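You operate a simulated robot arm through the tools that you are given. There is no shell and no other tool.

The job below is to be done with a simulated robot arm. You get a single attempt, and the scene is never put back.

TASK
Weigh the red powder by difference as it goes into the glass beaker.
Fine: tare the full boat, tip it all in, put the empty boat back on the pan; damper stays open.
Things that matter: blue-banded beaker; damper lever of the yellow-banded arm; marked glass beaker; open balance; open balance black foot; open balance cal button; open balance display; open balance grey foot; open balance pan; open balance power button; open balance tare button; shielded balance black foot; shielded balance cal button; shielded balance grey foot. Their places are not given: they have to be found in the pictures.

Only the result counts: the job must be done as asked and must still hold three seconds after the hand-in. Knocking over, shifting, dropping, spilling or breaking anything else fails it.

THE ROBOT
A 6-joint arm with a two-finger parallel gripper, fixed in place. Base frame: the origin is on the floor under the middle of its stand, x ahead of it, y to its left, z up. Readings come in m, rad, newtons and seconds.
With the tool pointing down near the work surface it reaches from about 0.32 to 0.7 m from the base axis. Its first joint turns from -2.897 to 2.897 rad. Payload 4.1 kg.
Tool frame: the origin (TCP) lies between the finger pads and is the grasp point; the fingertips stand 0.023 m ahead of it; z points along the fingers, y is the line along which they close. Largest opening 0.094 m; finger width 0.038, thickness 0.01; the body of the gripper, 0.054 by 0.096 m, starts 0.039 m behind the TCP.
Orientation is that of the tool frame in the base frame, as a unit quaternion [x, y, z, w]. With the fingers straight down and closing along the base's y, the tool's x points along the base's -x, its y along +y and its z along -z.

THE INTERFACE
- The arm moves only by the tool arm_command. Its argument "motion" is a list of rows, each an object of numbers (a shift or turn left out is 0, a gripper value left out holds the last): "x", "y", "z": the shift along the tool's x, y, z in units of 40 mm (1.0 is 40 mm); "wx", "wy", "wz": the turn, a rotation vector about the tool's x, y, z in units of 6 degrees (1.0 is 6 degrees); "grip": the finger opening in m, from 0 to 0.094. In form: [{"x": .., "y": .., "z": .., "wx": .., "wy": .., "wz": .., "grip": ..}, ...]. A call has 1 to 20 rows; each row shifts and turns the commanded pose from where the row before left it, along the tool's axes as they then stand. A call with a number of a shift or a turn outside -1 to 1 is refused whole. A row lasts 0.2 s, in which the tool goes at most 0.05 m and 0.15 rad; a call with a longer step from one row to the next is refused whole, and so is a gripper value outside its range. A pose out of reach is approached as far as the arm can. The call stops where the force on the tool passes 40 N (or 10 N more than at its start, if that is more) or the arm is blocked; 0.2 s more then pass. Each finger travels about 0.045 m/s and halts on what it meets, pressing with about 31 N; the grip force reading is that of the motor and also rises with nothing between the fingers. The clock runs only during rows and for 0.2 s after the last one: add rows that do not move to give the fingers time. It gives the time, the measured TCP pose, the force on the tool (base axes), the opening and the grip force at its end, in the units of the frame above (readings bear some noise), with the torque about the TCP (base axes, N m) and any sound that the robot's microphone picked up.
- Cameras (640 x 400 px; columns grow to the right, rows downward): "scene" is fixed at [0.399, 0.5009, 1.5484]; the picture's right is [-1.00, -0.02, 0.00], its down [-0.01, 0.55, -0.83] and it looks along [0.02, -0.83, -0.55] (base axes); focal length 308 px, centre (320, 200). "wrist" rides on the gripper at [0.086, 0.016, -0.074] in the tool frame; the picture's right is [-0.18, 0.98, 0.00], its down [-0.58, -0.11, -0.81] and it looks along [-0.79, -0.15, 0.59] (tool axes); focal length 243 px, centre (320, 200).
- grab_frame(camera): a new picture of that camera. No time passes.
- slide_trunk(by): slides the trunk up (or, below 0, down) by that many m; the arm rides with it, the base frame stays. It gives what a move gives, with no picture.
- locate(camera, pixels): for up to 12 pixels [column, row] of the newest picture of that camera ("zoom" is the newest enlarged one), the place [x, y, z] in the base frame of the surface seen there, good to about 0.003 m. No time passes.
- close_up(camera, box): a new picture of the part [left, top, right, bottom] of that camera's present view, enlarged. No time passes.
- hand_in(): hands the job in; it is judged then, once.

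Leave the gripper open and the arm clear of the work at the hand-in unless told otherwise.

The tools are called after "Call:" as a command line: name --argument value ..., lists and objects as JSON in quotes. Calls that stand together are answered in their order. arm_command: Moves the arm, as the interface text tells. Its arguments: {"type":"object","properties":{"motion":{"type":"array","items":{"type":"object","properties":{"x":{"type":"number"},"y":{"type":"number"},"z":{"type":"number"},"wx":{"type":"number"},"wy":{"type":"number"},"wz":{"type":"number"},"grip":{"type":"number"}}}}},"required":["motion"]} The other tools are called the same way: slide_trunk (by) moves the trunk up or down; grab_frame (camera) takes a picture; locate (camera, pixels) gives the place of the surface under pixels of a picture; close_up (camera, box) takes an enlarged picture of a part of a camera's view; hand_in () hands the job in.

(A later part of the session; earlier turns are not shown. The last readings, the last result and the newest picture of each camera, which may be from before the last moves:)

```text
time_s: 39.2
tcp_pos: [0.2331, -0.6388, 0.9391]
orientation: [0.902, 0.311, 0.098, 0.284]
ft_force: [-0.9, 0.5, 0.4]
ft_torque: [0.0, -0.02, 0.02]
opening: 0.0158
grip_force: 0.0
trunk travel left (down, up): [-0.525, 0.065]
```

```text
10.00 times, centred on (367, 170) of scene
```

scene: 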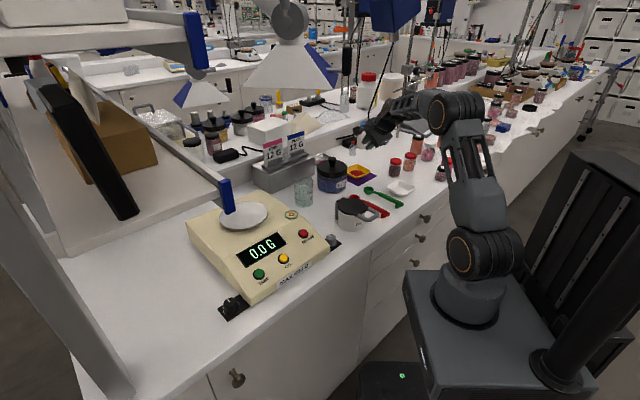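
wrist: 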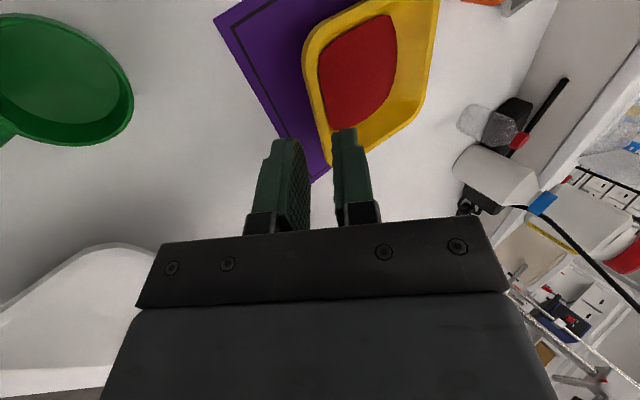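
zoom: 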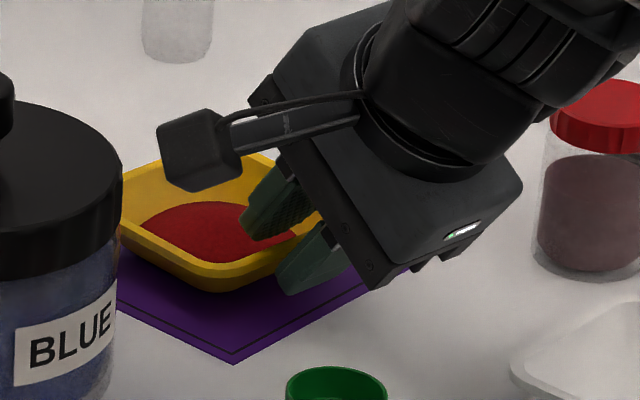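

The wall's rim now runs between the fingers (pads at zoom x≈260 and 370, rim band 285–365). I close the fingers gradually onto the wall.

Call:
arm_command --motion '[{"grip": 0.013}, {"grip": 0.01}, {"grip": 0.008}, {"grip": 0.006}, {"grip": 0.005}, {"grip": 0.004}, {"grip": 0.003}, {"grip": 0.002}, {}, {}]'

Call:
close_up --camera "wrist" --box '[240, 60, 400, 160]'

Call:
close_up --camera "scene" --box '[335, 150, 399, 190]'

```text
time_s: 41.4
tcp_pos: [0.2332, -0.6397, 0.9391]
orientation: [0.901, 0.311, 0.097, 0.285]
ft_force: [0.5, -0.2, 0.6]
ft_torque: [0.04, -0.03, 0.0]
opening: 0.0029
grip_force: 1.2
trunk travel left (down, up): [-0.525, 0.065]
```

```text
4.00 times, centred on (320, 110) of wrist
```

zoom: 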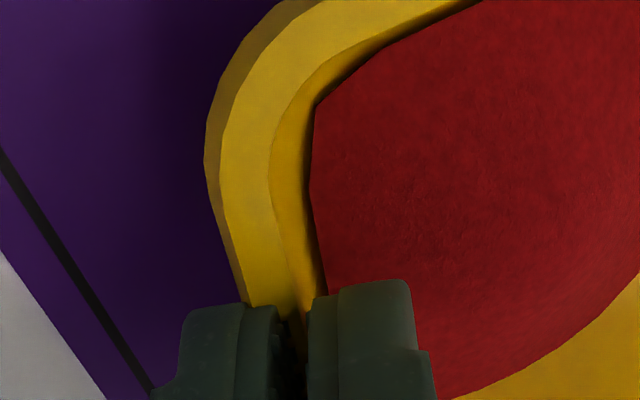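

```text
10.00 times, centred on (367, 170) of scene
```

zoom: 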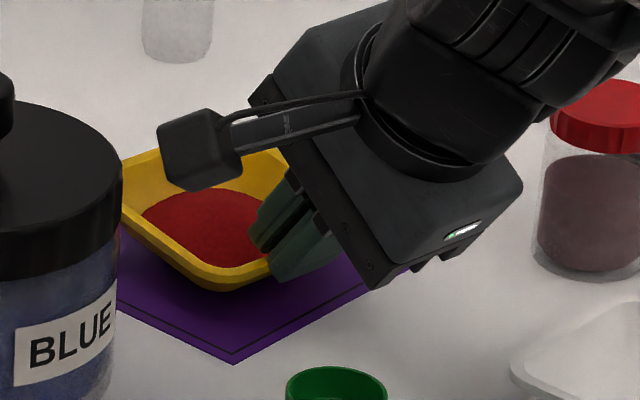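

The fingers stopped at 2.9 mm opening on the wall with low grip force. I command full closing to build firm pressure.

Call:
arm_command --motion '[{"grip": 0.001}, {"grip": 0.0}, {"grip": 0.0}, {"grip": 0.0}, {"grip": 0.0}]'

Call:
close_up --camera "wrist" --box '[240, 40, 400, 140]'

Call:
close_up --camera "scene" --box '[335, 150, 399, 190]'

```text
time_s: 42.6
tcp_pos: [0.2342, -0.6389, 0.9386]
orientation: [0.902, 0.31, 0.098, 0.284]
ft_force: [-0.5, 0.4, -0.5]
ft_torque: [0.03, 0.02, 0.01]
opening: 0.0013
grip_force: 31.5
trunk travel left (down, up): [-0.525, 0.065]
```

```text
4.00 times, centred on (320, 90) of wrist
```

zoom: 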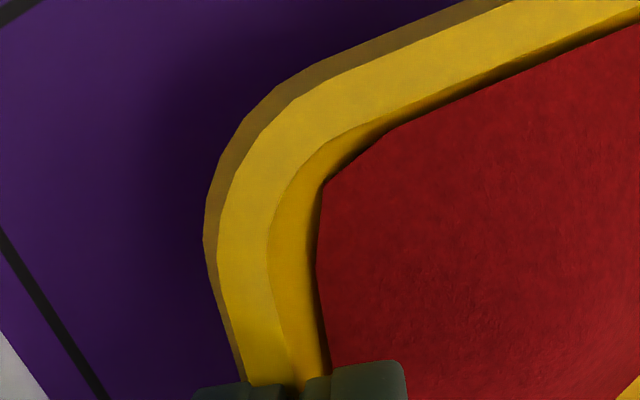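

```text
10.00 times, centred on (367, 170) of scene
```

zoom: 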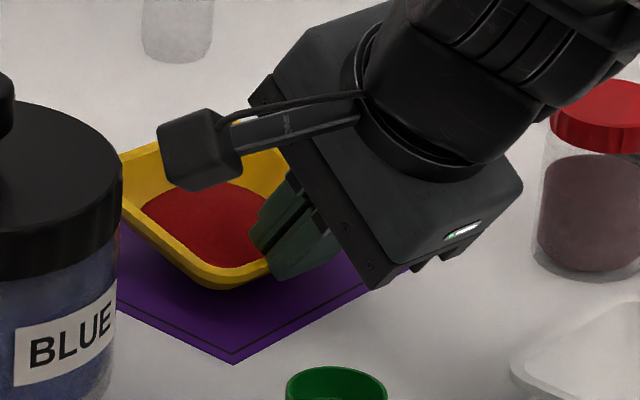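

The grip now presses with 31 N and the wall is ~1.3 mm thick, but the boat's far side has lifted a bit (flush with the pads). I measure the rim's points to find its present tilt.

Call:
grab_frame --camera "wrist"

Call:
close_up --camera "wrist" --box '[260, 0, 480, 138]'

```text
taken
```

wrist: 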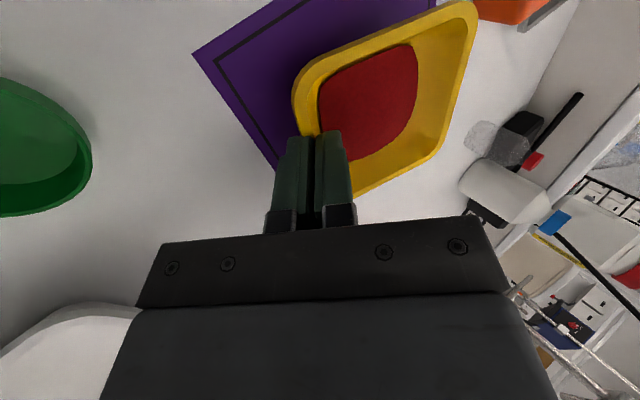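

```text
2.90 times, centred on (370, 69) of wrist
```

zoom: 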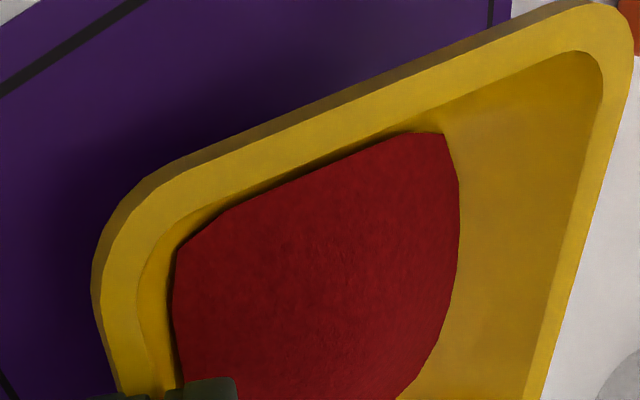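

I measure rim points: the corner at (130,230), along the side at (300,140) and (480,60), the far corner (600,25), and far rim at (600,170), (555,350).

Call:
locate --camera "zoom" --pixels '[[115, 270], [145, 205], [300, 137], [400, 95], [480, 60], [570, 20], [612, 60], [600, 170], [575, 280], [550, 370], [320, 270], [455, 200]]'

```text
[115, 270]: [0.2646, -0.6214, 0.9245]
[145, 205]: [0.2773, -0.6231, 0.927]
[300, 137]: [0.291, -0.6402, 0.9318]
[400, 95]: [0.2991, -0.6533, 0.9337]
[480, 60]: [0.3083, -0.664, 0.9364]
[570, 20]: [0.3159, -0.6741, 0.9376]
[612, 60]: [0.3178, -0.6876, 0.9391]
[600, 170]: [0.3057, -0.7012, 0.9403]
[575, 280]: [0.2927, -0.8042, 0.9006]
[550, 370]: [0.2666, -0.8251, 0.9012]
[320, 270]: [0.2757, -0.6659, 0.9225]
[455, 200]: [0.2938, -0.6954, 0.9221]
```

The rim rises from z=0.9245 (near) to 0.940 (far) over 0.088 m: a tilt of ~10°, so the wall leans only ~25°. I lift straight up 0.03 m gently and then lean the tool back by 10° so the boat is level.

Call:
arm_command --motion '[{"y": 0.03, "z": -0.04, "grip": 0.0}, {"y": 0.07, "z": -0.1}, {"y": 0.1, "z": -0.14}, {"y": 0.1, "z": -0.14}, {"y": 0.08, "z": -0.12}, {"y": 0.05, "z": -0.07}, {}, {"wx": -0.2}, {"wx": -0.35}, {"wx": -0.4}, {"wx": -0.35}, {"wx": -0.25}, {"wx": -0.15}, {}]'

Call:
grab_frame --camera "wrist"

Call:
close_up --camera "wrist" --box '[260, 0, 480, 138]'

Call:
close_up --camera "scene" --box '[335, 140, 399, 190]'

```text
time_s: 45.6
tcp_pos: [0.2313, -0.6397, 0.9692]
orientation: [0.873, 0.301, 0.126, 0.363]
ft_force: [-0.2, -0.2, 0.3]
ft_torque: [-0.01, 0.0, 0.02]
opening: 0.0
grip_force: 30.9
trunk travel left (down, up): [-0.525, 0.065]
```

```text
taken
```

wrist: 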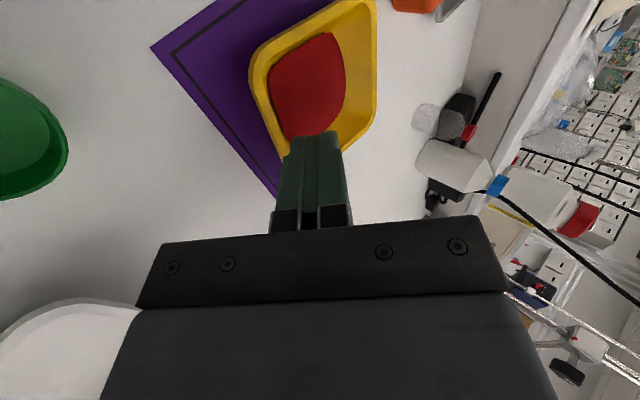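

```text
2.90 times, centred on (370, 69) of wrist
```

zoom: 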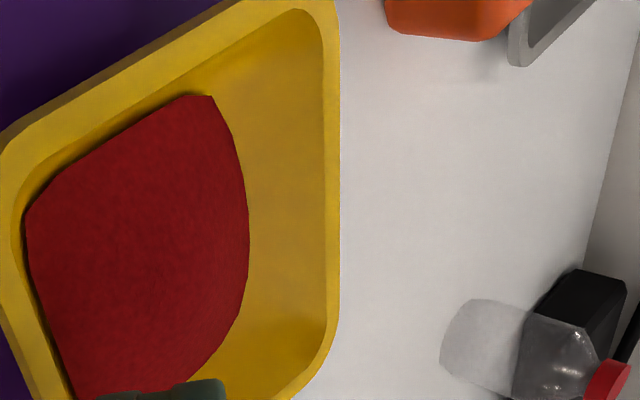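

```text
8.00 times, centred on (367, 165) of scene
```

zoom: 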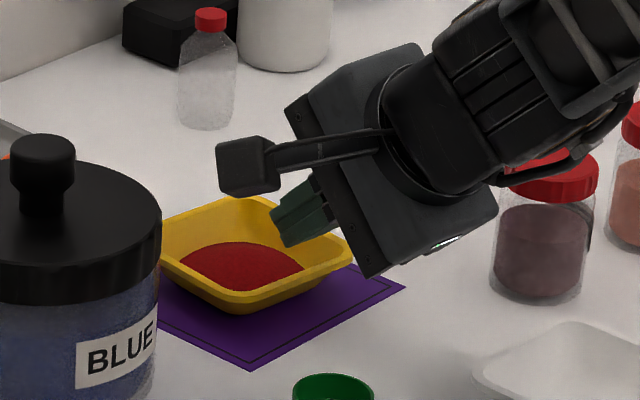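

The fingers closed fully to 0: the boat slipped out and sits back level on its pad, and I see no spilled powder. My lean went the wrong way too (now 45°). I back off along the tool axis, then lean to 25° (wx +20°) to match the wall, and reopen to 0.016.

Call:
arm_command --motion '[{"z": -0.2}, {"z": -0.4}, {"z": -0.4}, {"z": -0.4}, {"z": -0.2}, {"wx": 0.5, "grip": 0.016}, {"wx": 1}, {"wx": 1}, {"wx": 0.6}, {"wx": 0.23}, {}]'

Call:
grab_frame --camera "wrist"

Call:
close_up --camera "wrist" --box '[200, 0, 420, 138]'

Call:
close_up --camera "scene" --box '[335, 150, 399, 190]'

```text
time_s: 48.0
tcp_pos: [0.2044, -0.6042, 1.0131]
orientation: [0.923, 0.318, 0.071, 0.205]
ft_force: [-0.8, 0.1, -0.4]
ft_torque: [-0.02, 0.0, 0.03]
opening: 0.016
grip_force: 0.0
trunk travel left (down, up): [-0.525, 0.065]
```

```text
taken
```

wrist: 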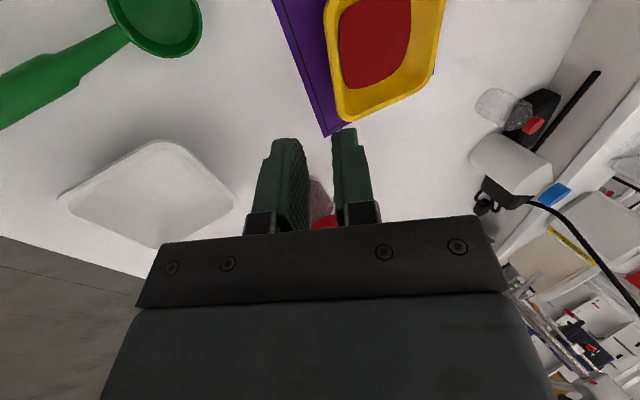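

```text
2.90 times, centred on (310, 69) of wrist
```

zoom: 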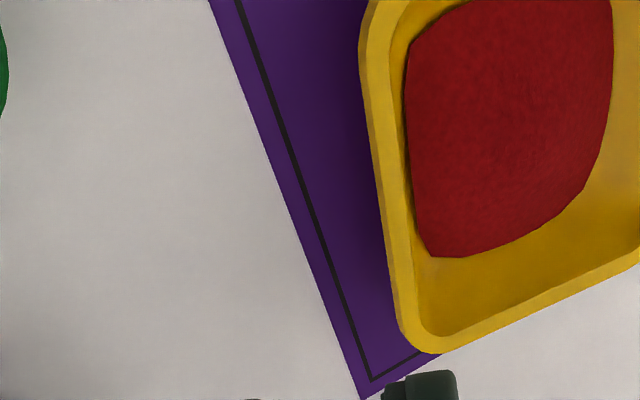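

```text
10.00 times, centred on (367, 170) of scene
```

zoom: 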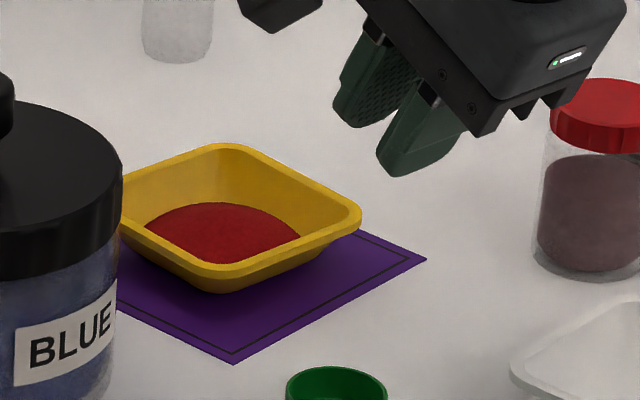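

The boat is level and intact at zoom scene (225,290)/(360,215)/(235,143). I re-measure its rim with the wrist close-up, since it may have moved a little.

Call:
close_up --camera "wrist" --box '[280, 0, 472, 120]'

Call:
locate --camera "wrist" --pixels '[[329, 50], [331, 60], [335, 80], [332, 50], [336, 48], [342, 48], [375, 30], [338, 105], [420, 80], [436, 40], [385, 105], [412, 30]]'

```text
3.33 times, centred on (376, 60) of wrist
```

zoom: 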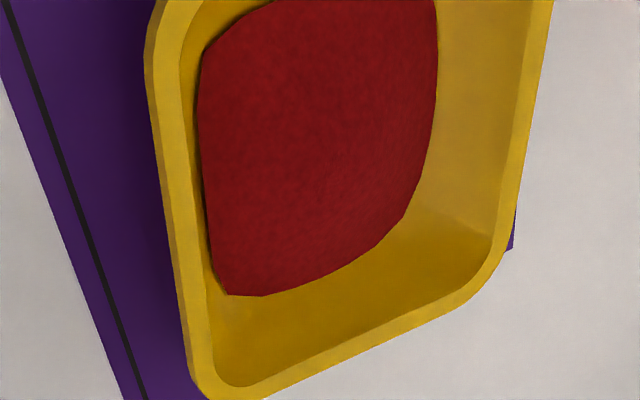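

```text
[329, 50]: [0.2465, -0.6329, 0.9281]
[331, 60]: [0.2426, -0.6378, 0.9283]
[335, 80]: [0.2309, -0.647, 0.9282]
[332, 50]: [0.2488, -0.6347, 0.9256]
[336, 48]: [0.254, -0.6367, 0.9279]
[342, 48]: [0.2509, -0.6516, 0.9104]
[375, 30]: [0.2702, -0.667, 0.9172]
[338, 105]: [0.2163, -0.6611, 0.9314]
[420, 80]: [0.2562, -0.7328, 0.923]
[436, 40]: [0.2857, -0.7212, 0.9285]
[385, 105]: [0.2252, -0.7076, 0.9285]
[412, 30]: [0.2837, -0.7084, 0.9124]
```

The near edge now seems turned by a few degrees. I measure points along the near rim and side rim from the scene camera to settle the angle.

Call:
close_up --camera "scene" --box '[340, 158, 388, 188]'

Call:
locate --camera "zoom" --pixels '[[260, 243], [300, 226], [340, 208], [380, 189], [235, 248], [190, 225], [140, 198], [395, 175], [350, 142], [300, 113], [250, 92], [210, 85]]'

```text
13.33 times, centred on (364, 173) of scene
```

zoom: 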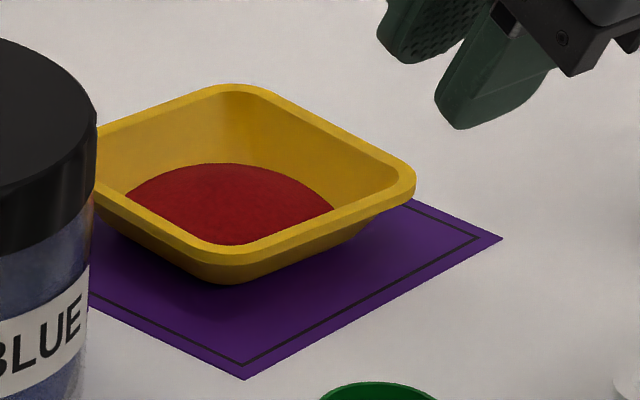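

```text
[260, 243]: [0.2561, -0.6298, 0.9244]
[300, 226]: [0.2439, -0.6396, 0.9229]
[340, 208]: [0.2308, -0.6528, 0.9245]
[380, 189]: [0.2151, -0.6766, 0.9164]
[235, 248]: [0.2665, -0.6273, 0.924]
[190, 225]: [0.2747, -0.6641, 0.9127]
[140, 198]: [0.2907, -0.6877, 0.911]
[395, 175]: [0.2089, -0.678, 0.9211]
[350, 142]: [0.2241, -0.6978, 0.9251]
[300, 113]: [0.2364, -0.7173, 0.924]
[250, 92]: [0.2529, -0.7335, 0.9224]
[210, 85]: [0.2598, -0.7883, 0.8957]
```

The near wall's azimuth is ≈40°. I turn the tool +2° about the vertical to match and move to 0.05 m behind the new pinch pose (25° lean, deeper insertion of ~13 mm).

Call:
arm_command --motion '[{"wy": 0.07, "wz": -0.15}, {"wy": 0.07, "wz": -0.15}, {"x": -0.02, "y": 0.1, "z": 0.3}, {"x": -0.02, "y": 0.12, "z": 0.4}, {"x": -0.02, "y": 0.1, "z": 0.32}, {}, {}]'

Call:
arm_command --motion '[{}]'

Call:
arm_command --motion '[{}]'

Call:
close_up --camera "wrist" --box '[240, 40, 400, 140]'

```text
time_s: 49.6
tcp_pos: [0.2213, -0.6273, 0.9823]
orientation: [0.917, 0.335, 0.074, 0.204]
ft_force: [0.4, -0.4, 0.0]
ft_torque: [-0.02, 0.03, 0.02]
opening: 0.016
grip_force: 0.0
trunk travel left (down, up): [-0.525, 0.065]
```

```text
time_s: 50.0
tcp_pos: [0.2225, -0.6267, 0.9825]
orientation: [0.917, 0.334, 0.074, 0.206]
ft_force: [-0.2, 0.2, 0.3]
ft_torque: [0.04, -0.01, 0.02]
opening: 0.0164
grip_force: 0.0
trunk travel left (down, up): [-0.525, 0.065]
```

```text
time_s: 50.4
tcp_pos: [0.2218, -0.6284, 0.9828]
orientation: [0.917, 0.333, 0.075, 0.205]
ft_force: [0.8, 0.4, -0.7]
ft_torque: [-0.05, 0.0, -0.01]
opening: 0.0159
grip_force: 0.1
trunk travel left (down, up): [-0.525, 0.065]
```

```text
4.00 times, centred on (320, 90) of wrist
```

zoom: 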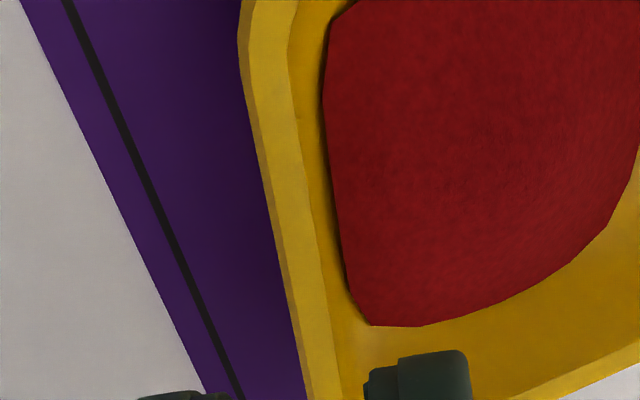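

The rim band at zoom row 270 spans x 280–318, i.e. about 2 mm more to the robot side than planned; I shift −2 mm in tool y and advance 0.036 m, then look.

Call:
arm_command --motion '[{"y": -0.05, "z": 0.15}, {"z": 0.25}, {"z": 0.25}, {"z": 0.15}, {"z": 0.1}, {}]'

Call:
close_up --camera "wrist" --box '[240, 50, 400, 150]'

Call:
close_up --camera "scene" --box '[340, 158, 388, 188]'

```text
time_s: 51.8
tcp_pos: [0.2297, -0.6392, 0.9491]
orientation: [0.917, 0.334, 0.074, 0.205]
ft_force: [-0.8, 0.2, -0.2]
ft_torque: [-0.02, 0.0, 0.02]
opening: 0.0162
grip_force: 0.1
trunk travel left (down, up): [-0.525, 0.065]
```

```text
4.00 times, centred on (320, 100) of wrist
```

zoom: 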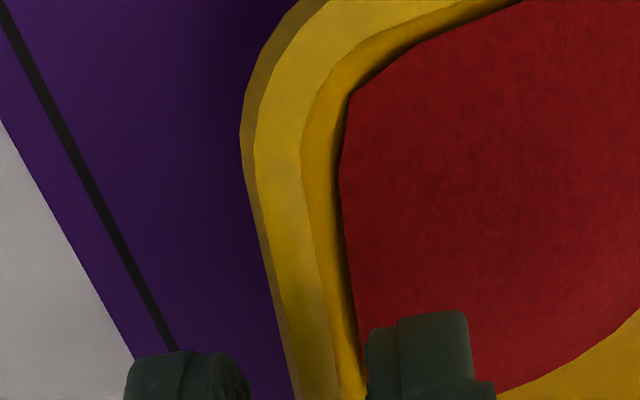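

```text
13.33 times, centred on (364, 173) of scene
```

zoom: 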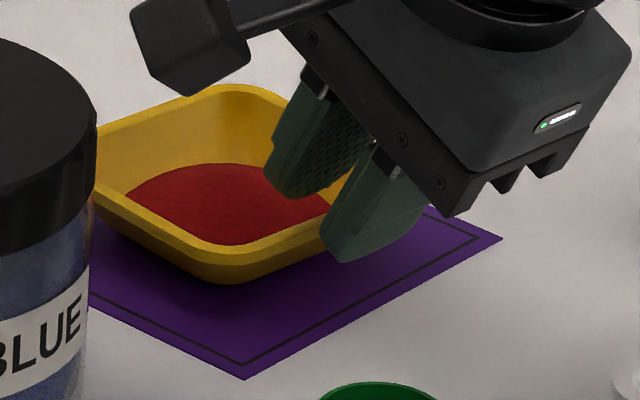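

The wall passes between the fingers; along the wall the fingers sit a couple of mm to one side, so I shift +2 mm in tool x and go in the last 14 mm slowly.

Call:
arm_command --motion '[{"x": 0.05}, {"z": 0.08}, {"z": 0.08}, {"z": 0.08}, {"z": 0.06}, {"z": 0.05}, {}]'

Call:
close_up --camera "wrist" --box '[240, 50, 400, 150]'

Call:
close_up --camera "scene" --box '[340, 158, 388, 188]'

```text
time_s: 53.4
tcp_pos: [0.2341, -0.6415, 0.9359]
orientation: [0.917, 0.334, 0.074, 0.205]
ft_force: [-0.3, -0.2, 0.0]
ft_torque: [0.02, -0.02, -0.03]
opening: 0.0158
grip_force: 0.2
trunk travel left (down, up): [-0.525, 0.065]
```

```text
4.00 times, centred on (320, 100) of wrist
```

zoom: 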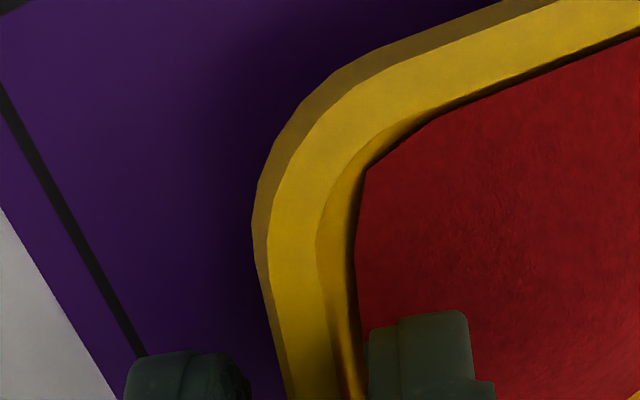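

```text
13.33 times, centred on (364, 173) of scene
```

zoom: 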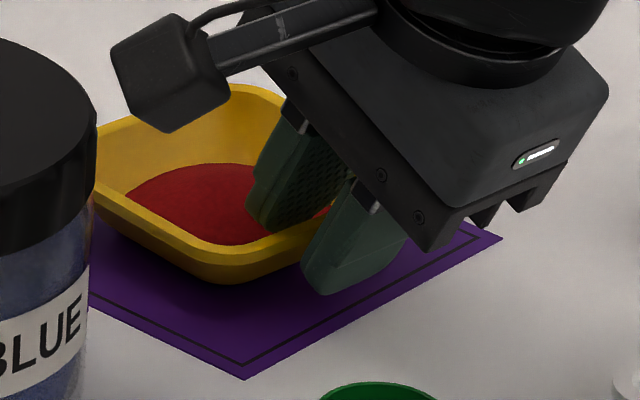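

Fingers straddle the wall with no force. I close gradually.

Call:
arm_command --motion '[{"grip": 0.012}, {"grip": 0.009}, {"grip": 0.007}, {"grip": 0.005}, {"grip": 0.004}, {"grip": 0.003}, {"grip": 0.002}, {"grip": 0.002}, {"grip": 0.002}]'

Call:
close_up --camera "scene" --box '[340, 158, 388, 188]'

Call:
close_up --camera "wrist" --box '[240, 50, 400, 150]'

```text
time_s: 55.4
tcp_pos: [0.2354, -0.6398, 0.9356]
orientation: [0.917, 0.333, 0.075, 0.204]
ft_force: [0.3, 0.4, -0.7]
ft_torque: [0.0, -0.02, 0.04]
opening: 0.0027
grip_force: 1.1
trunk travel left (down, up): [-0.525, 0.065]
```

```text
13.33 times, centred on (364, 173) of scene
```

zoom: 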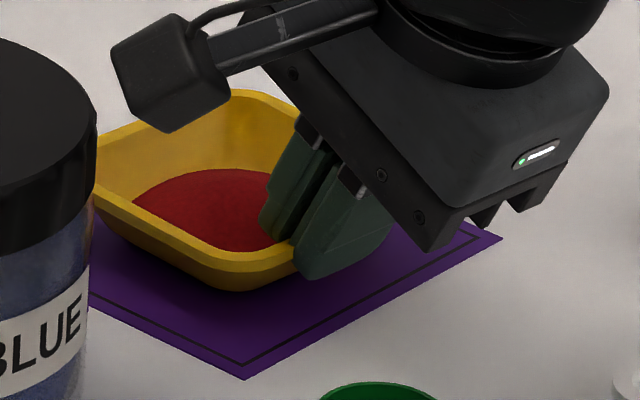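

```text
4.00 times, centred on (320, 100) of wrist
```

zoom: 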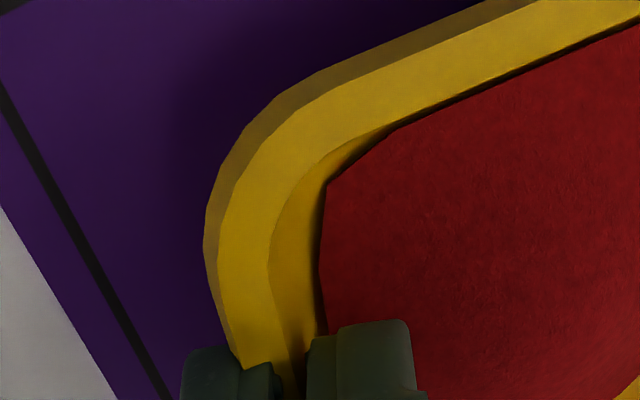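

The fingers hold the wall at 2.7 mm opening with ~1 N motor force; last time the full 31 N squeezed it out. I increase the pressure only slightly and watch the opening.

Call:
arm_command --motion '[{"grip": 0.0015}, {"grip": 0.0015}, {"grip": 0.0015}]'

Call:
arm_command --motion '[{"grip": 0.001}, {"grip": 0.001}, {"grip": 0.001}]'

```text
time_s: 56.2
tcp_pos: [0.2342, -0.6405, 0.9366]
orientation: [0.917, 0.334, 0.074, 0.205]
ft_force: [0.2, 0.5, 0.0]
ft_torque: [0.01, 0.01, -0.04]
opening: 0.0014
grip_force: 30.8
trunk travel left (down, up): [-0.525, 0.065]
```

```text
time_s: 57.0
tcp_pos: [0.2326, -0.6394, 0.9355]
orientation: [0.917, 0.334, 0.074, 0.205]
ft_force: [0.3, -0.5, -0.9]
ft_torque: [0.02, 0.01, -0.01]
opening: 0.0015
grip_force: 31.1
trunk travel left (down, up): [-0.525, 0.065]
```

With commands of 1.5 and 1.0 mm the opening stays at ~1.45 mm with 31 N, so the pads are firmly on a 1.4 mm wall. I check whether the boat is still level.

Call:
close_up --camera "scene" --box '[340, 158, 388, 188]'

Call:
close_up --camera "wrist" --box '[260, 0, 480, 138]'

```text
13.33 times, centred on (364, 173) of scene
```

zoom: 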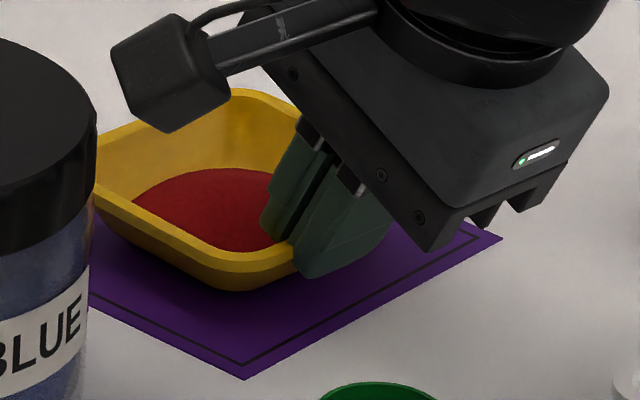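

```text
2.90 times, centred on (370, 69) of wrist
```

zoom: 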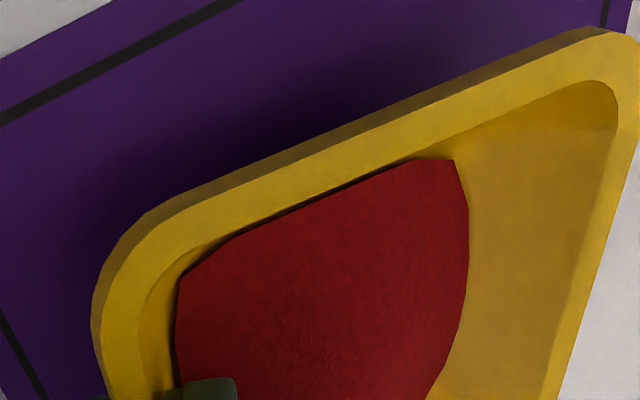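

I measure the rim heights from near to far.

Call:
locate --camera "zoom" --pixels '[[110, 320], [130, 255], [180, 215], [300, 160], [400, 118], [500, 72], [590, 40], [632, 90], [605, 200], [580, 300], [560, 380], [330, 290]]'

```text
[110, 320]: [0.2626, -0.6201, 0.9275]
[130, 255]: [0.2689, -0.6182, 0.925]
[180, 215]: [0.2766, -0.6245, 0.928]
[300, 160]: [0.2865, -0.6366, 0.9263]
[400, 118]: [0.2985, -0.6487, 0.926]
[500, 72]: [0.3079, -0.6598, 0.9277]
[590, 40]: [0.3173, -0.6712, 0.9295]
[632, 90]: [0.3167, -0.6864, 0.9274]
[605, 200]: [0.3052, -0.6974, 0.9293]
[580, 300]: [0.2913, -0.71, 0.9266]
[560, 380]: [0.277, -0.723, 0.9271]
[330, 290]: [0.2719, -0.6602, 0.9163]
```

The rim is level within ~1°. I lift just 6 mm slowly and check that the boat comes along.

Call:
arm_command --motion '[{"y": 0.01, "z": -0.02, "grip": 0.001}, {"y": 0.015, "z": -0.03}, {"y": 0.02, "z": -0.045}, {"y": 0.02, "z": -0.04}, {}]'

Call:
close_up --camera "scene" --box '[340, 158, 388, 188]'

Call:
close_up --camera "wrist" --box '[260, 0, 480, 138]'

```text
time_s: 58.2
tcp_pos: [0.2347, -0.6411, 0.9423]
orientation: [0.917, 0.334, 0.075, 0.205]
ft_force: [0.4, 0.5, 0.7]
ft_torque: [0.02, 0.06, 0.0]
opening: 0.0015
grip_force: 31.3
trunk travel left (down, up): [-0.525, 0.065]
```

```text
13.33 times, centred on (364, 173) of scene
```

zoom: 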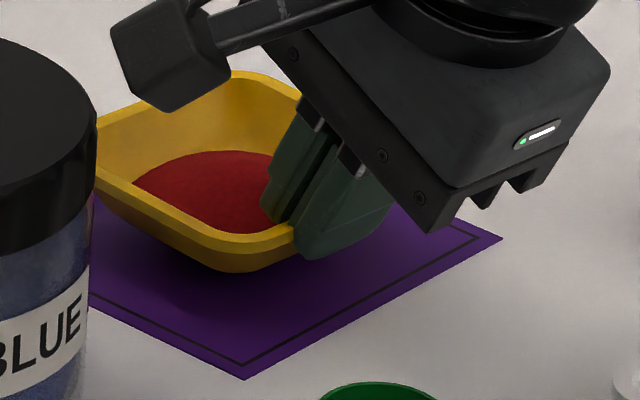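

```text
2.90 times, centred on (370, 69) of wrist
```

zoom: 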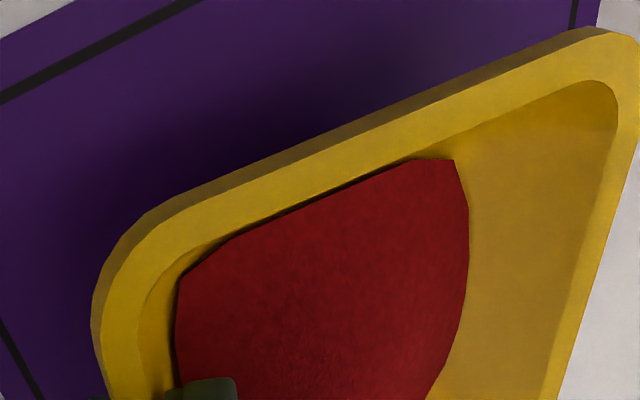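

The boat rose with the gripper and stayed level. I now lift it smoothly and draw it back toward the robot to clear the jar and bench objects.

Call:
arm_command --motion '[{"y": 0.05, "z": -0.1, "grip": 0.001}, {"y": 0.1, "z": -0.2}, {"y": 0.127, "z": -0.272}, {"y": 0.127, "z": -0.272}, {"y": 0.127, "z": -0.272}, {"y": 0.127, "z": -0.272}, {"y": 0.0, "z": -0.29}, {"y": -0.13, "z": -0.31}, {"y": -0.22, "z": -0.32}, {"y": -0.26, "z": -0.328}, {"y": -0.26, "z": -0.328}, {"y": -0.26, "z": -0.328}, {"y": -0.26, "z": -0.3}, {"y": -0.26, "z": -0.25}, {"y": -0.26, "z": -0.2}, {"y": -0.24, "z": -0.14}, {"y": -0.15, "z": -0.07}, {"y": -0.07, "z": -0.03}, {}]'

Call:
grab_frame --camera "scene"

Call:
grab_frame --camera "wrist"

```text
time_s: 62.2
tcp_pos: [0.149, -0.537, 1.069]
orientation: [0.917, 0.333, 0.075, 0.205]
ft_force: [0.4, 0.6, -0.1]
ft_torque: [0.04, -0.02, 0.04]
opening: 0.0014
grip_force: 30.9
trunk travel left (down, up): [-0.525, 0.065]
```

```text
taken
```

scene: 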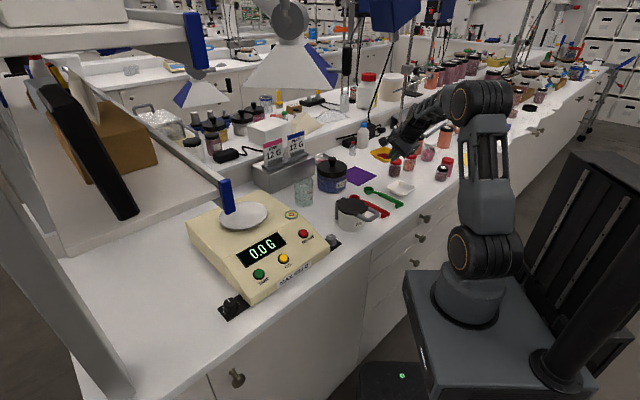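

```text
taken
```

wrist: 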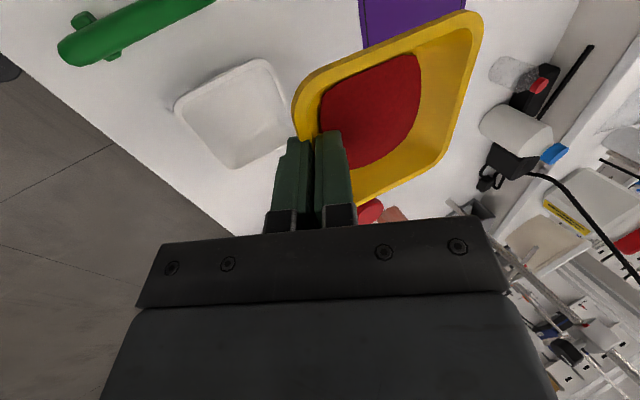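

The boat is held steadily. I now swing toward the balance in stages at short radius and constant height: first to about (0.32,-0.32).

Call:
arm_command --motion '[{"x": 0.15, "y": -0.07, "z": -0.03, "grip": 0.001}, {"x": 0.3, "y": -0.13, "z": -0.06}, {"x": 0.4, "y": -0.18, "z": -0.085}, {"x": 0.42, "y": -0.19, "z": -0.09}, {"x": 0.42, "y": -0.19, "z": -0.09}, {"x": 0.42, "y": -0.19, "z": -0.09}, {"x": 0.42, "y": -0.19, "z": -0.09}, {"x": 0.42, "y": -0.147, "z": -0.065}, {"x": 0.42}, {"x": 0.42}, {"x": 0.42}, {"x": 0.42}, {"x": 0.42}, {"x": 0.42}, {"x": 0.42}, {"x": 0.4}, {"x": 0.3}, {"x": 0.15}, {}]'

Call:
grab_frame --camera "scene"

```text
time_s: 66.2
tcp_pos: [0.3172, -0.3203, 1.0668]
orientation: [0.917, 0.334, 0.076, 0.205]
ft_force: [0.4, -0.2, 0.7]
ft_torque: [0.03, 0.04, 0.03]
opening: 0.0014
grip_force: 30.4
trunk travel left (down, up): [-0.525, 0.065]
```

```text
taken
```

scene: 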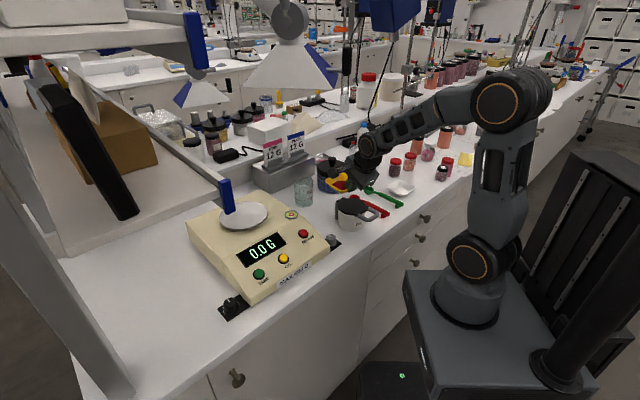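

At (0.317,-0.320) all is well. Next: yaw +10°, move to (0.42,-0.22), then yaw +20° so the tool points at azimuth −20° toward the pan.

Call:
arm_command --motion '[{"wy": 0.12, "wz": -0.25, "grip": 0.001}, {"wy": 0.235, "wz": -0.503}, {"wy": 0.235, "wz": -0.503}, {"wy": 0.115, "wz": -0.253}, {"x": 0.2, "y": 0.02, "z": 0.01}, {"x": 0.4, "y": 0.03, "z": 0.015}, {"x": 0.45, "y": 0.035, "z": 0.015}, {"x": 0.45, "y": 0.035, "z": 0.015}, {"x": 0.45, "y": 0.035, "z": 0.015}, {"x": 0.45, "y": 0.035, "z": 0.015}, {"x": 0.45, "y": 0.035, "z": 0.015}, {"x": 0.4, "y": 0.03, "z": 0.015}, {"x": 0.3, "y": 0.025, "z": 0.015}, {"wy": 0.12, "wz": -0.25}, {"wy": 0.3, "wz": -0.65}, {"wy": 0.3, "wz": -0.65}, {"wy": 0.3, "wz": -0.65}, {"wy": 0.3, "wz": -0.65}, {"wy": 0.09, "wz": -0.17}, {}]'

Call:
grab_frame --camera "scene"

Call:
grab_frame --camera "wrist"

```text
time_s: 70.4
tcp_pos: [0.419, -0.2212, 1.068]
orientation: [0.799, 0.56, 0.125, 0.179]
ft_force: [-0.1, 0.2, -0.3]
ft_torque: [0.0, 0.05, 0.02]
opening: 0.0014
grip_force: 30.7
trunk travel left (down, up): [-0.525, 0.065]
```

```text
taken
```

scene: 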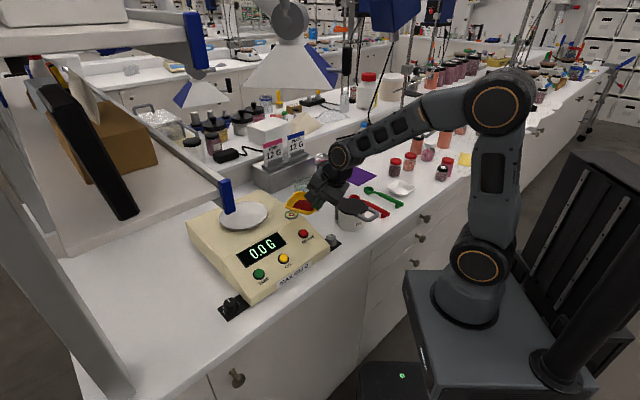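

```text
taken
```

wrist: 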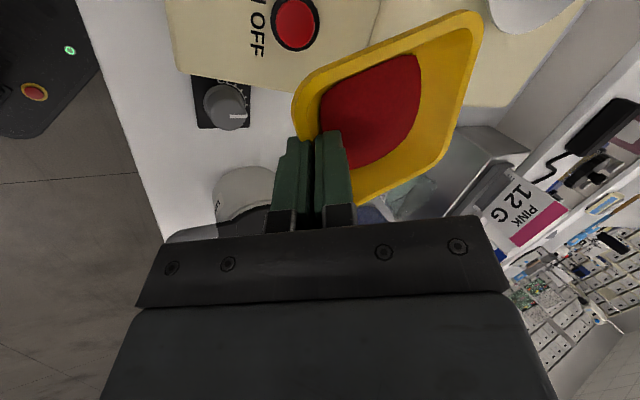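

Tool points at azimuth −20° with the boat level. I move it over the pan centre at about (0.645,-0.245), still 3 cm above it.

Call:
arm_command --motion '[{"x": 0.05, "y": 0.15, "z": 0.07, "grip": 0.001}, {"x": 0.1, "y": 0.3, "z": 0.14}, {"x": 0.15, "y": 0.43, "z": 0.2}, {"x": 0.15, "y": 0.44, "z": 0.205}, {"x": 0.15, "y": 0.44, "z": 0.205}, {"x": 0.15, "y": 0.44, "z": 0.205}, {"x": 0.15, "y": 0.44, "z": 0.205}, {"x": 0.15, "y": 0.43, "z": 0.2}, {"x": 0.14, "y": 0.41, "z": 0.19}, {"x": 0.1, "y": 0.3, "z": 0.14}, {"x": 0.05, "y": 0.15, "z": 0.07}, {"x": 0.03, "y": 0.04, "z": 0.02}, {}]'

Call:
grab_frame --camera "scene"

Call:
close_up --camera "scene" --box '[200, 160, 320, 235]'

Call:
grab_frame --camera "wrist"

```text
time_s: 73.2
tcp_pos: [0.6001, -0.2286, 1.0677]
orientation: [0.799, 0.56, 0.124, 0.179]
ft_force: [0.0, -0.7, -0.3]
ft_torque: [0.01, 0.03, 0.01]
opening: 0.0015
grip_force: 30.7
trunk travel left (down, up): [-0.525, 0.065]
```

```text
taken
```

scene: 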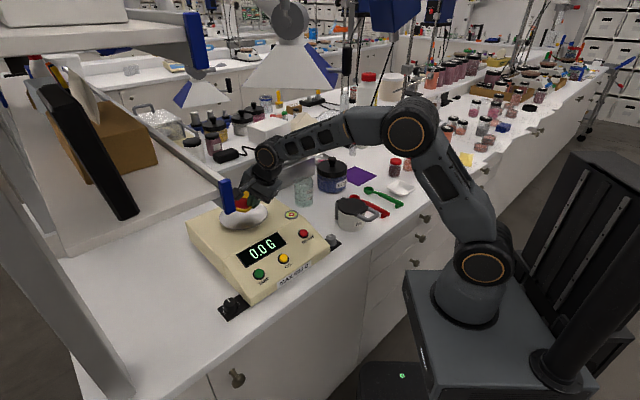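

```text
5.33 times, centred on (260, 198) of scene
```

zoom: 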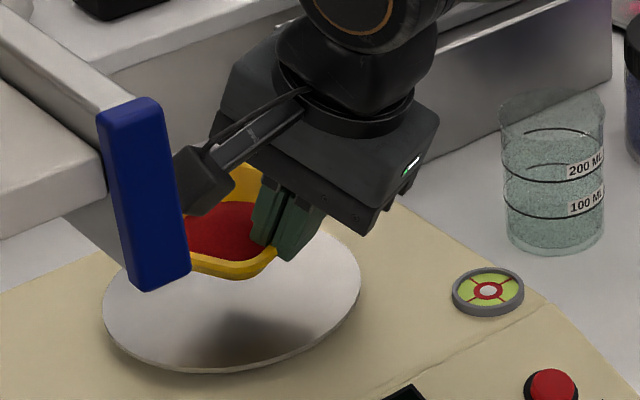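

```text
taken
```

wrist: 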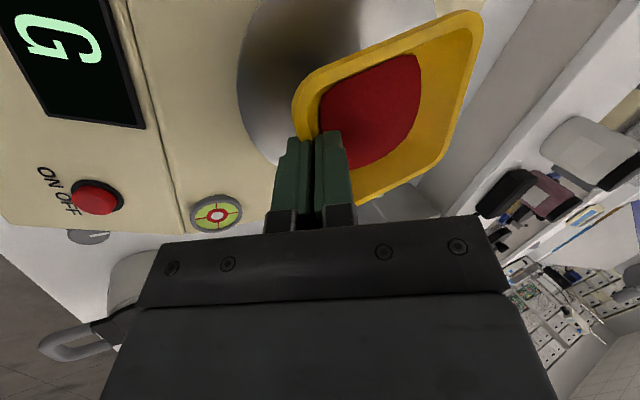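

The boat hovers over the pan. I measure the boat's rim and the pan's visible edge in the wrist picture to check centring.

Call:
locate --camera "wrist" --pixels '[[300, 95], [320, 65], [390, 38], [470, 18], [478, 45], [440, 145], [375, 190], [242, 60], [239, 90], [252, 130], [262, 20], [290, 60]]'

Call:
locate --camera "scene" --pixels '[[222, 224], [236, 231], [250, 229], [262, 223], [267, 213], [226, 228]]'

```text
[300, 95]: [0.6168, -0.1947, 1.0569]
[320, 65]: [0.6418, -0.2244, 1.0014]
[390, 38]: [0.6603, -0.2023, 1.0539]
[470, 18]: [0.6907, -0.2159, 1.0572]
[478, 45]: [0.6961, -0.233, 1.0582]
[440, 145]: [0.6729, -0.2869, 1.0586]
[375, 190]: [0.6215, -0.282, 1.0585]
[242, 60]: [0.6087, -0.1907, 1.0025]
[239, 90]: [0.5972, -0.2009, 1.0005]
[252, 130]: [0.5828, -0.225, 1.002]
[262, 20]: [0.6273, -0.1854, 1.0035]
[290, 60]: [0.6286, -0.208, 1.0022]
```

```text
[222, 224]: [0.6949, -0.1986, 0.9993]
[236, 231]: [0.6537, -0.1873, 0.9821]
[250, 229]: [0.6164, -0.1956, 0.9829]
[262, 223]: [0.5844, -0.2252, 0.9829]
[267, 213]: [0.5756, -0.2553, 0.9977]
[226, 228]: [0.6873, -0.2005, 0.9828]
```

The boat centre (0.645,-0.241) is within 6 mm of the pan centre (0.645,-0.247), pan z≈1.001; boat bottom is ~29 mm above it. I shift 5 mm and lower 24 mm.

Call:
arm_command --motion '[{"x": -0.06, "grip": 0.001}, {"x": -0.06}, {"y": -0.02, "z": 0.045}, {"y": -0.045, "z": 0.095}, {"y": -0.05, "z": 0.11}, {"y": -0.05, "z": 0.11}, {"y": -0.045, "z": 0.095}, {"y": -0.03, "z": 0.06}, {"y": -0.015, "z": 0.03}, {}]'

Call:
close_up --camera "scene" --box '[200, 160, 320, 235]'

Call:
grab_frame --camera "wrist"

```text
time_s: 75.4
tcp_pos: [0.5998, -0.2331, 1.0436]
orientation: [0.799, 0.56, 0.124, 0.179]
ft_force: [1.0, 0.0, 0.5]
ft_torque: [0.02, -0.01, 0.01]
opening: 0.0014
grip_force: 30.8
trunk travel left (down, up): [-0.525, 0.065]
```

```text
5.33 times, centred on (260, 198) of scene
```

zoom: 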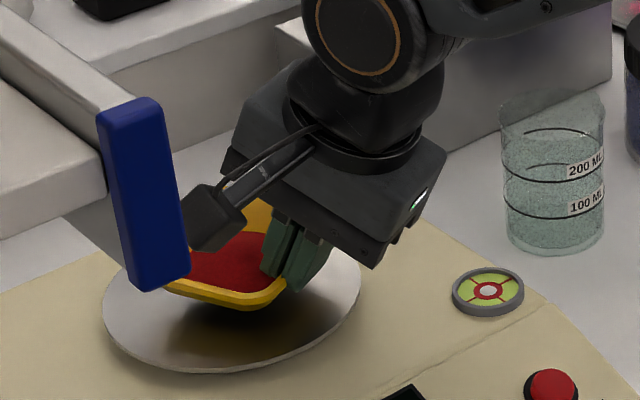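

```text
taken
```

wrist: 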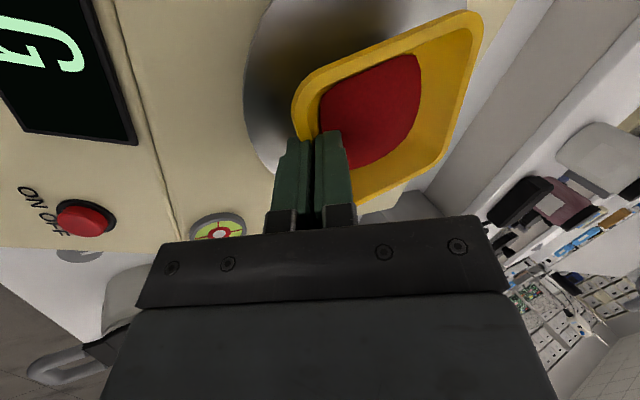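

The boat is ~5 mm above the pan. I lower in 1 mm steps and watch the display.

Call:
arm_command --motion '[{"y": -0.0106, "z": 0.0227}, {"y": -0.0106, "z": 0.0227}, {"y": -0.0106, "z": 0.0227}, {"y": -0.0106, "z": 0.0227}, {}]'

Call:
close_up --camera "scene" --box '[210, 190, 322, 290]'

```text
time_s: 76.6
tcp_pos: [0.6005, -0.2327, 1.0404]
orientation: [0.799, 0.56, 0.125, 0.179]
ft_force: [-1.2, -0.6, -0.8]
ft_torque: [0.03, -0.01, -0.02]
opening: 0.0013
grip_force: 31.0
trunk travel left (down, up): [-0.525, 0.065]
```

```text
4.00 times, centred on (266, 240) of scene
```

zoom: 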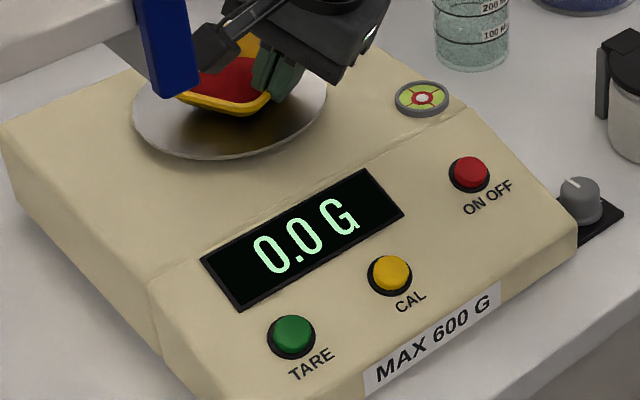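

The display still shows 0.0 G. I lower 2 mm more and check again.

Call:
arm_command --motion '[{"y": -0.0106, "z": 0.0227}, {"y": -0.0106, "z": 0.0227}, {}]'

Call:
close_up --camera "scene" --box '[210, 190, 322, 290]'

```text
time_s: 77.4
tcp_pos: [0.6003, -0.2315, 1.0384]
orientation: [0.799, 0.56, 0.124, 0.18]
ft_force: [-0.3, 0.2, -0.6]
ft_torque: [0.0, 0.0, 0.0]
opening: 0.0013
grip_force: 30.5
trunk travel left (down, up): [-0.525, 0.065]
```

```text
4.00 times, centred on (266, 240) of scene
```

zoom: 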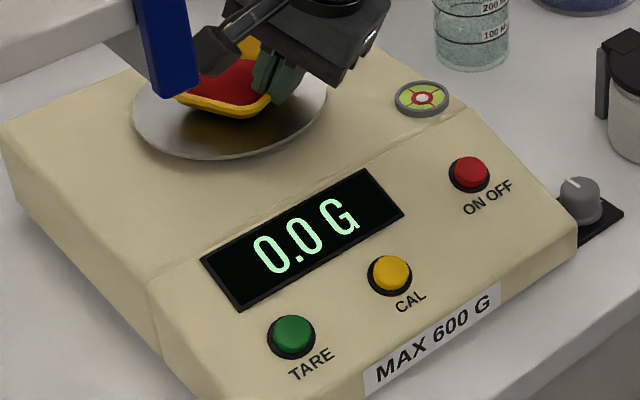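

Still 0.0 G. I lower another 1.5 mm.

Call:
arm_command --motion '[{"y": -0.0106, "z": 0.0227}, {"y": -0.0053, "z": 0.0113}, {}]'

Call:
close_up --camera "scene" --box '[210, 190, 322, 290]'

```text
time_s: 78.2
tcp_pos: [0.6028, -0.2334, 1.0364]
orientation: [0.799, 0.56, 0.124, 0.18]
ft_force: [0.7, 0.8, -0.6]
ft_torque: [-0.01, 0.02, 0.02]
opening: 0.0014
grip_force: 31.1
trunk travel left (down, up): [-0.525, 0.065]
```

```text
4.00 times, centred on (266, 240) of scene
```

zoom: 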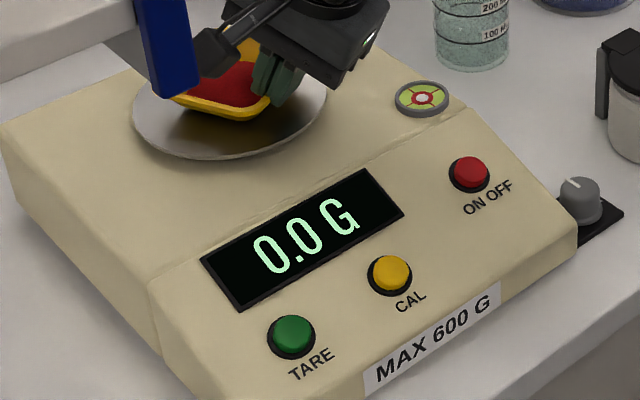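

Still 0.0 G and no force. I lower another 1 mm at a time, twice, then check.

Call:
arm_command --motion '[{"y": -0.0106, "z": 0.0227}, {}]'

Call:
close_up --camera "scene" --box '[210, 190, 322, 290]'

Call:
close_up --camera "scene" --box '[215, 185, 287, 230]'

```text
time_s: 78.8
tcp_pos: [0.6009, -0.2342, 1.0364]
orientation: [0.799, 0.56, 0.124, 0.179]
ft_force: [0.3, 0.8, 0.9]
ft_torque: [0.03, -0.02, 0.0]
opening: 0.0015
grip_force: 30.6
trunk travel left (down, up): [-0.525, 0.065]
```

```text
4.00 times, centred on (266, 240) of scene
```

zoom: 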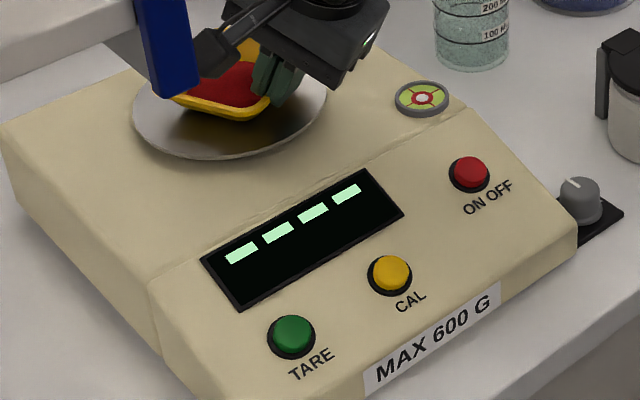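

```text
8.89 times, centred on (251, 208) of scene
```

zoom: 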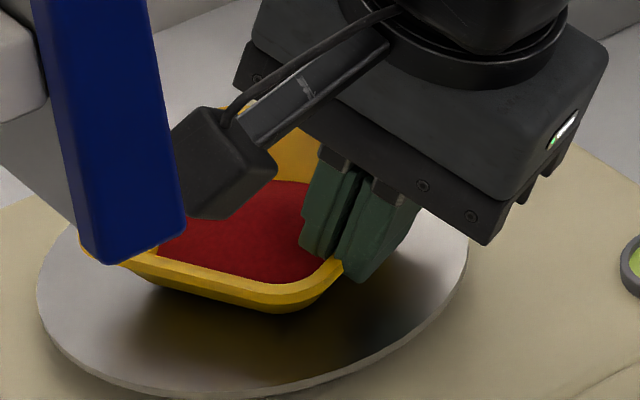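

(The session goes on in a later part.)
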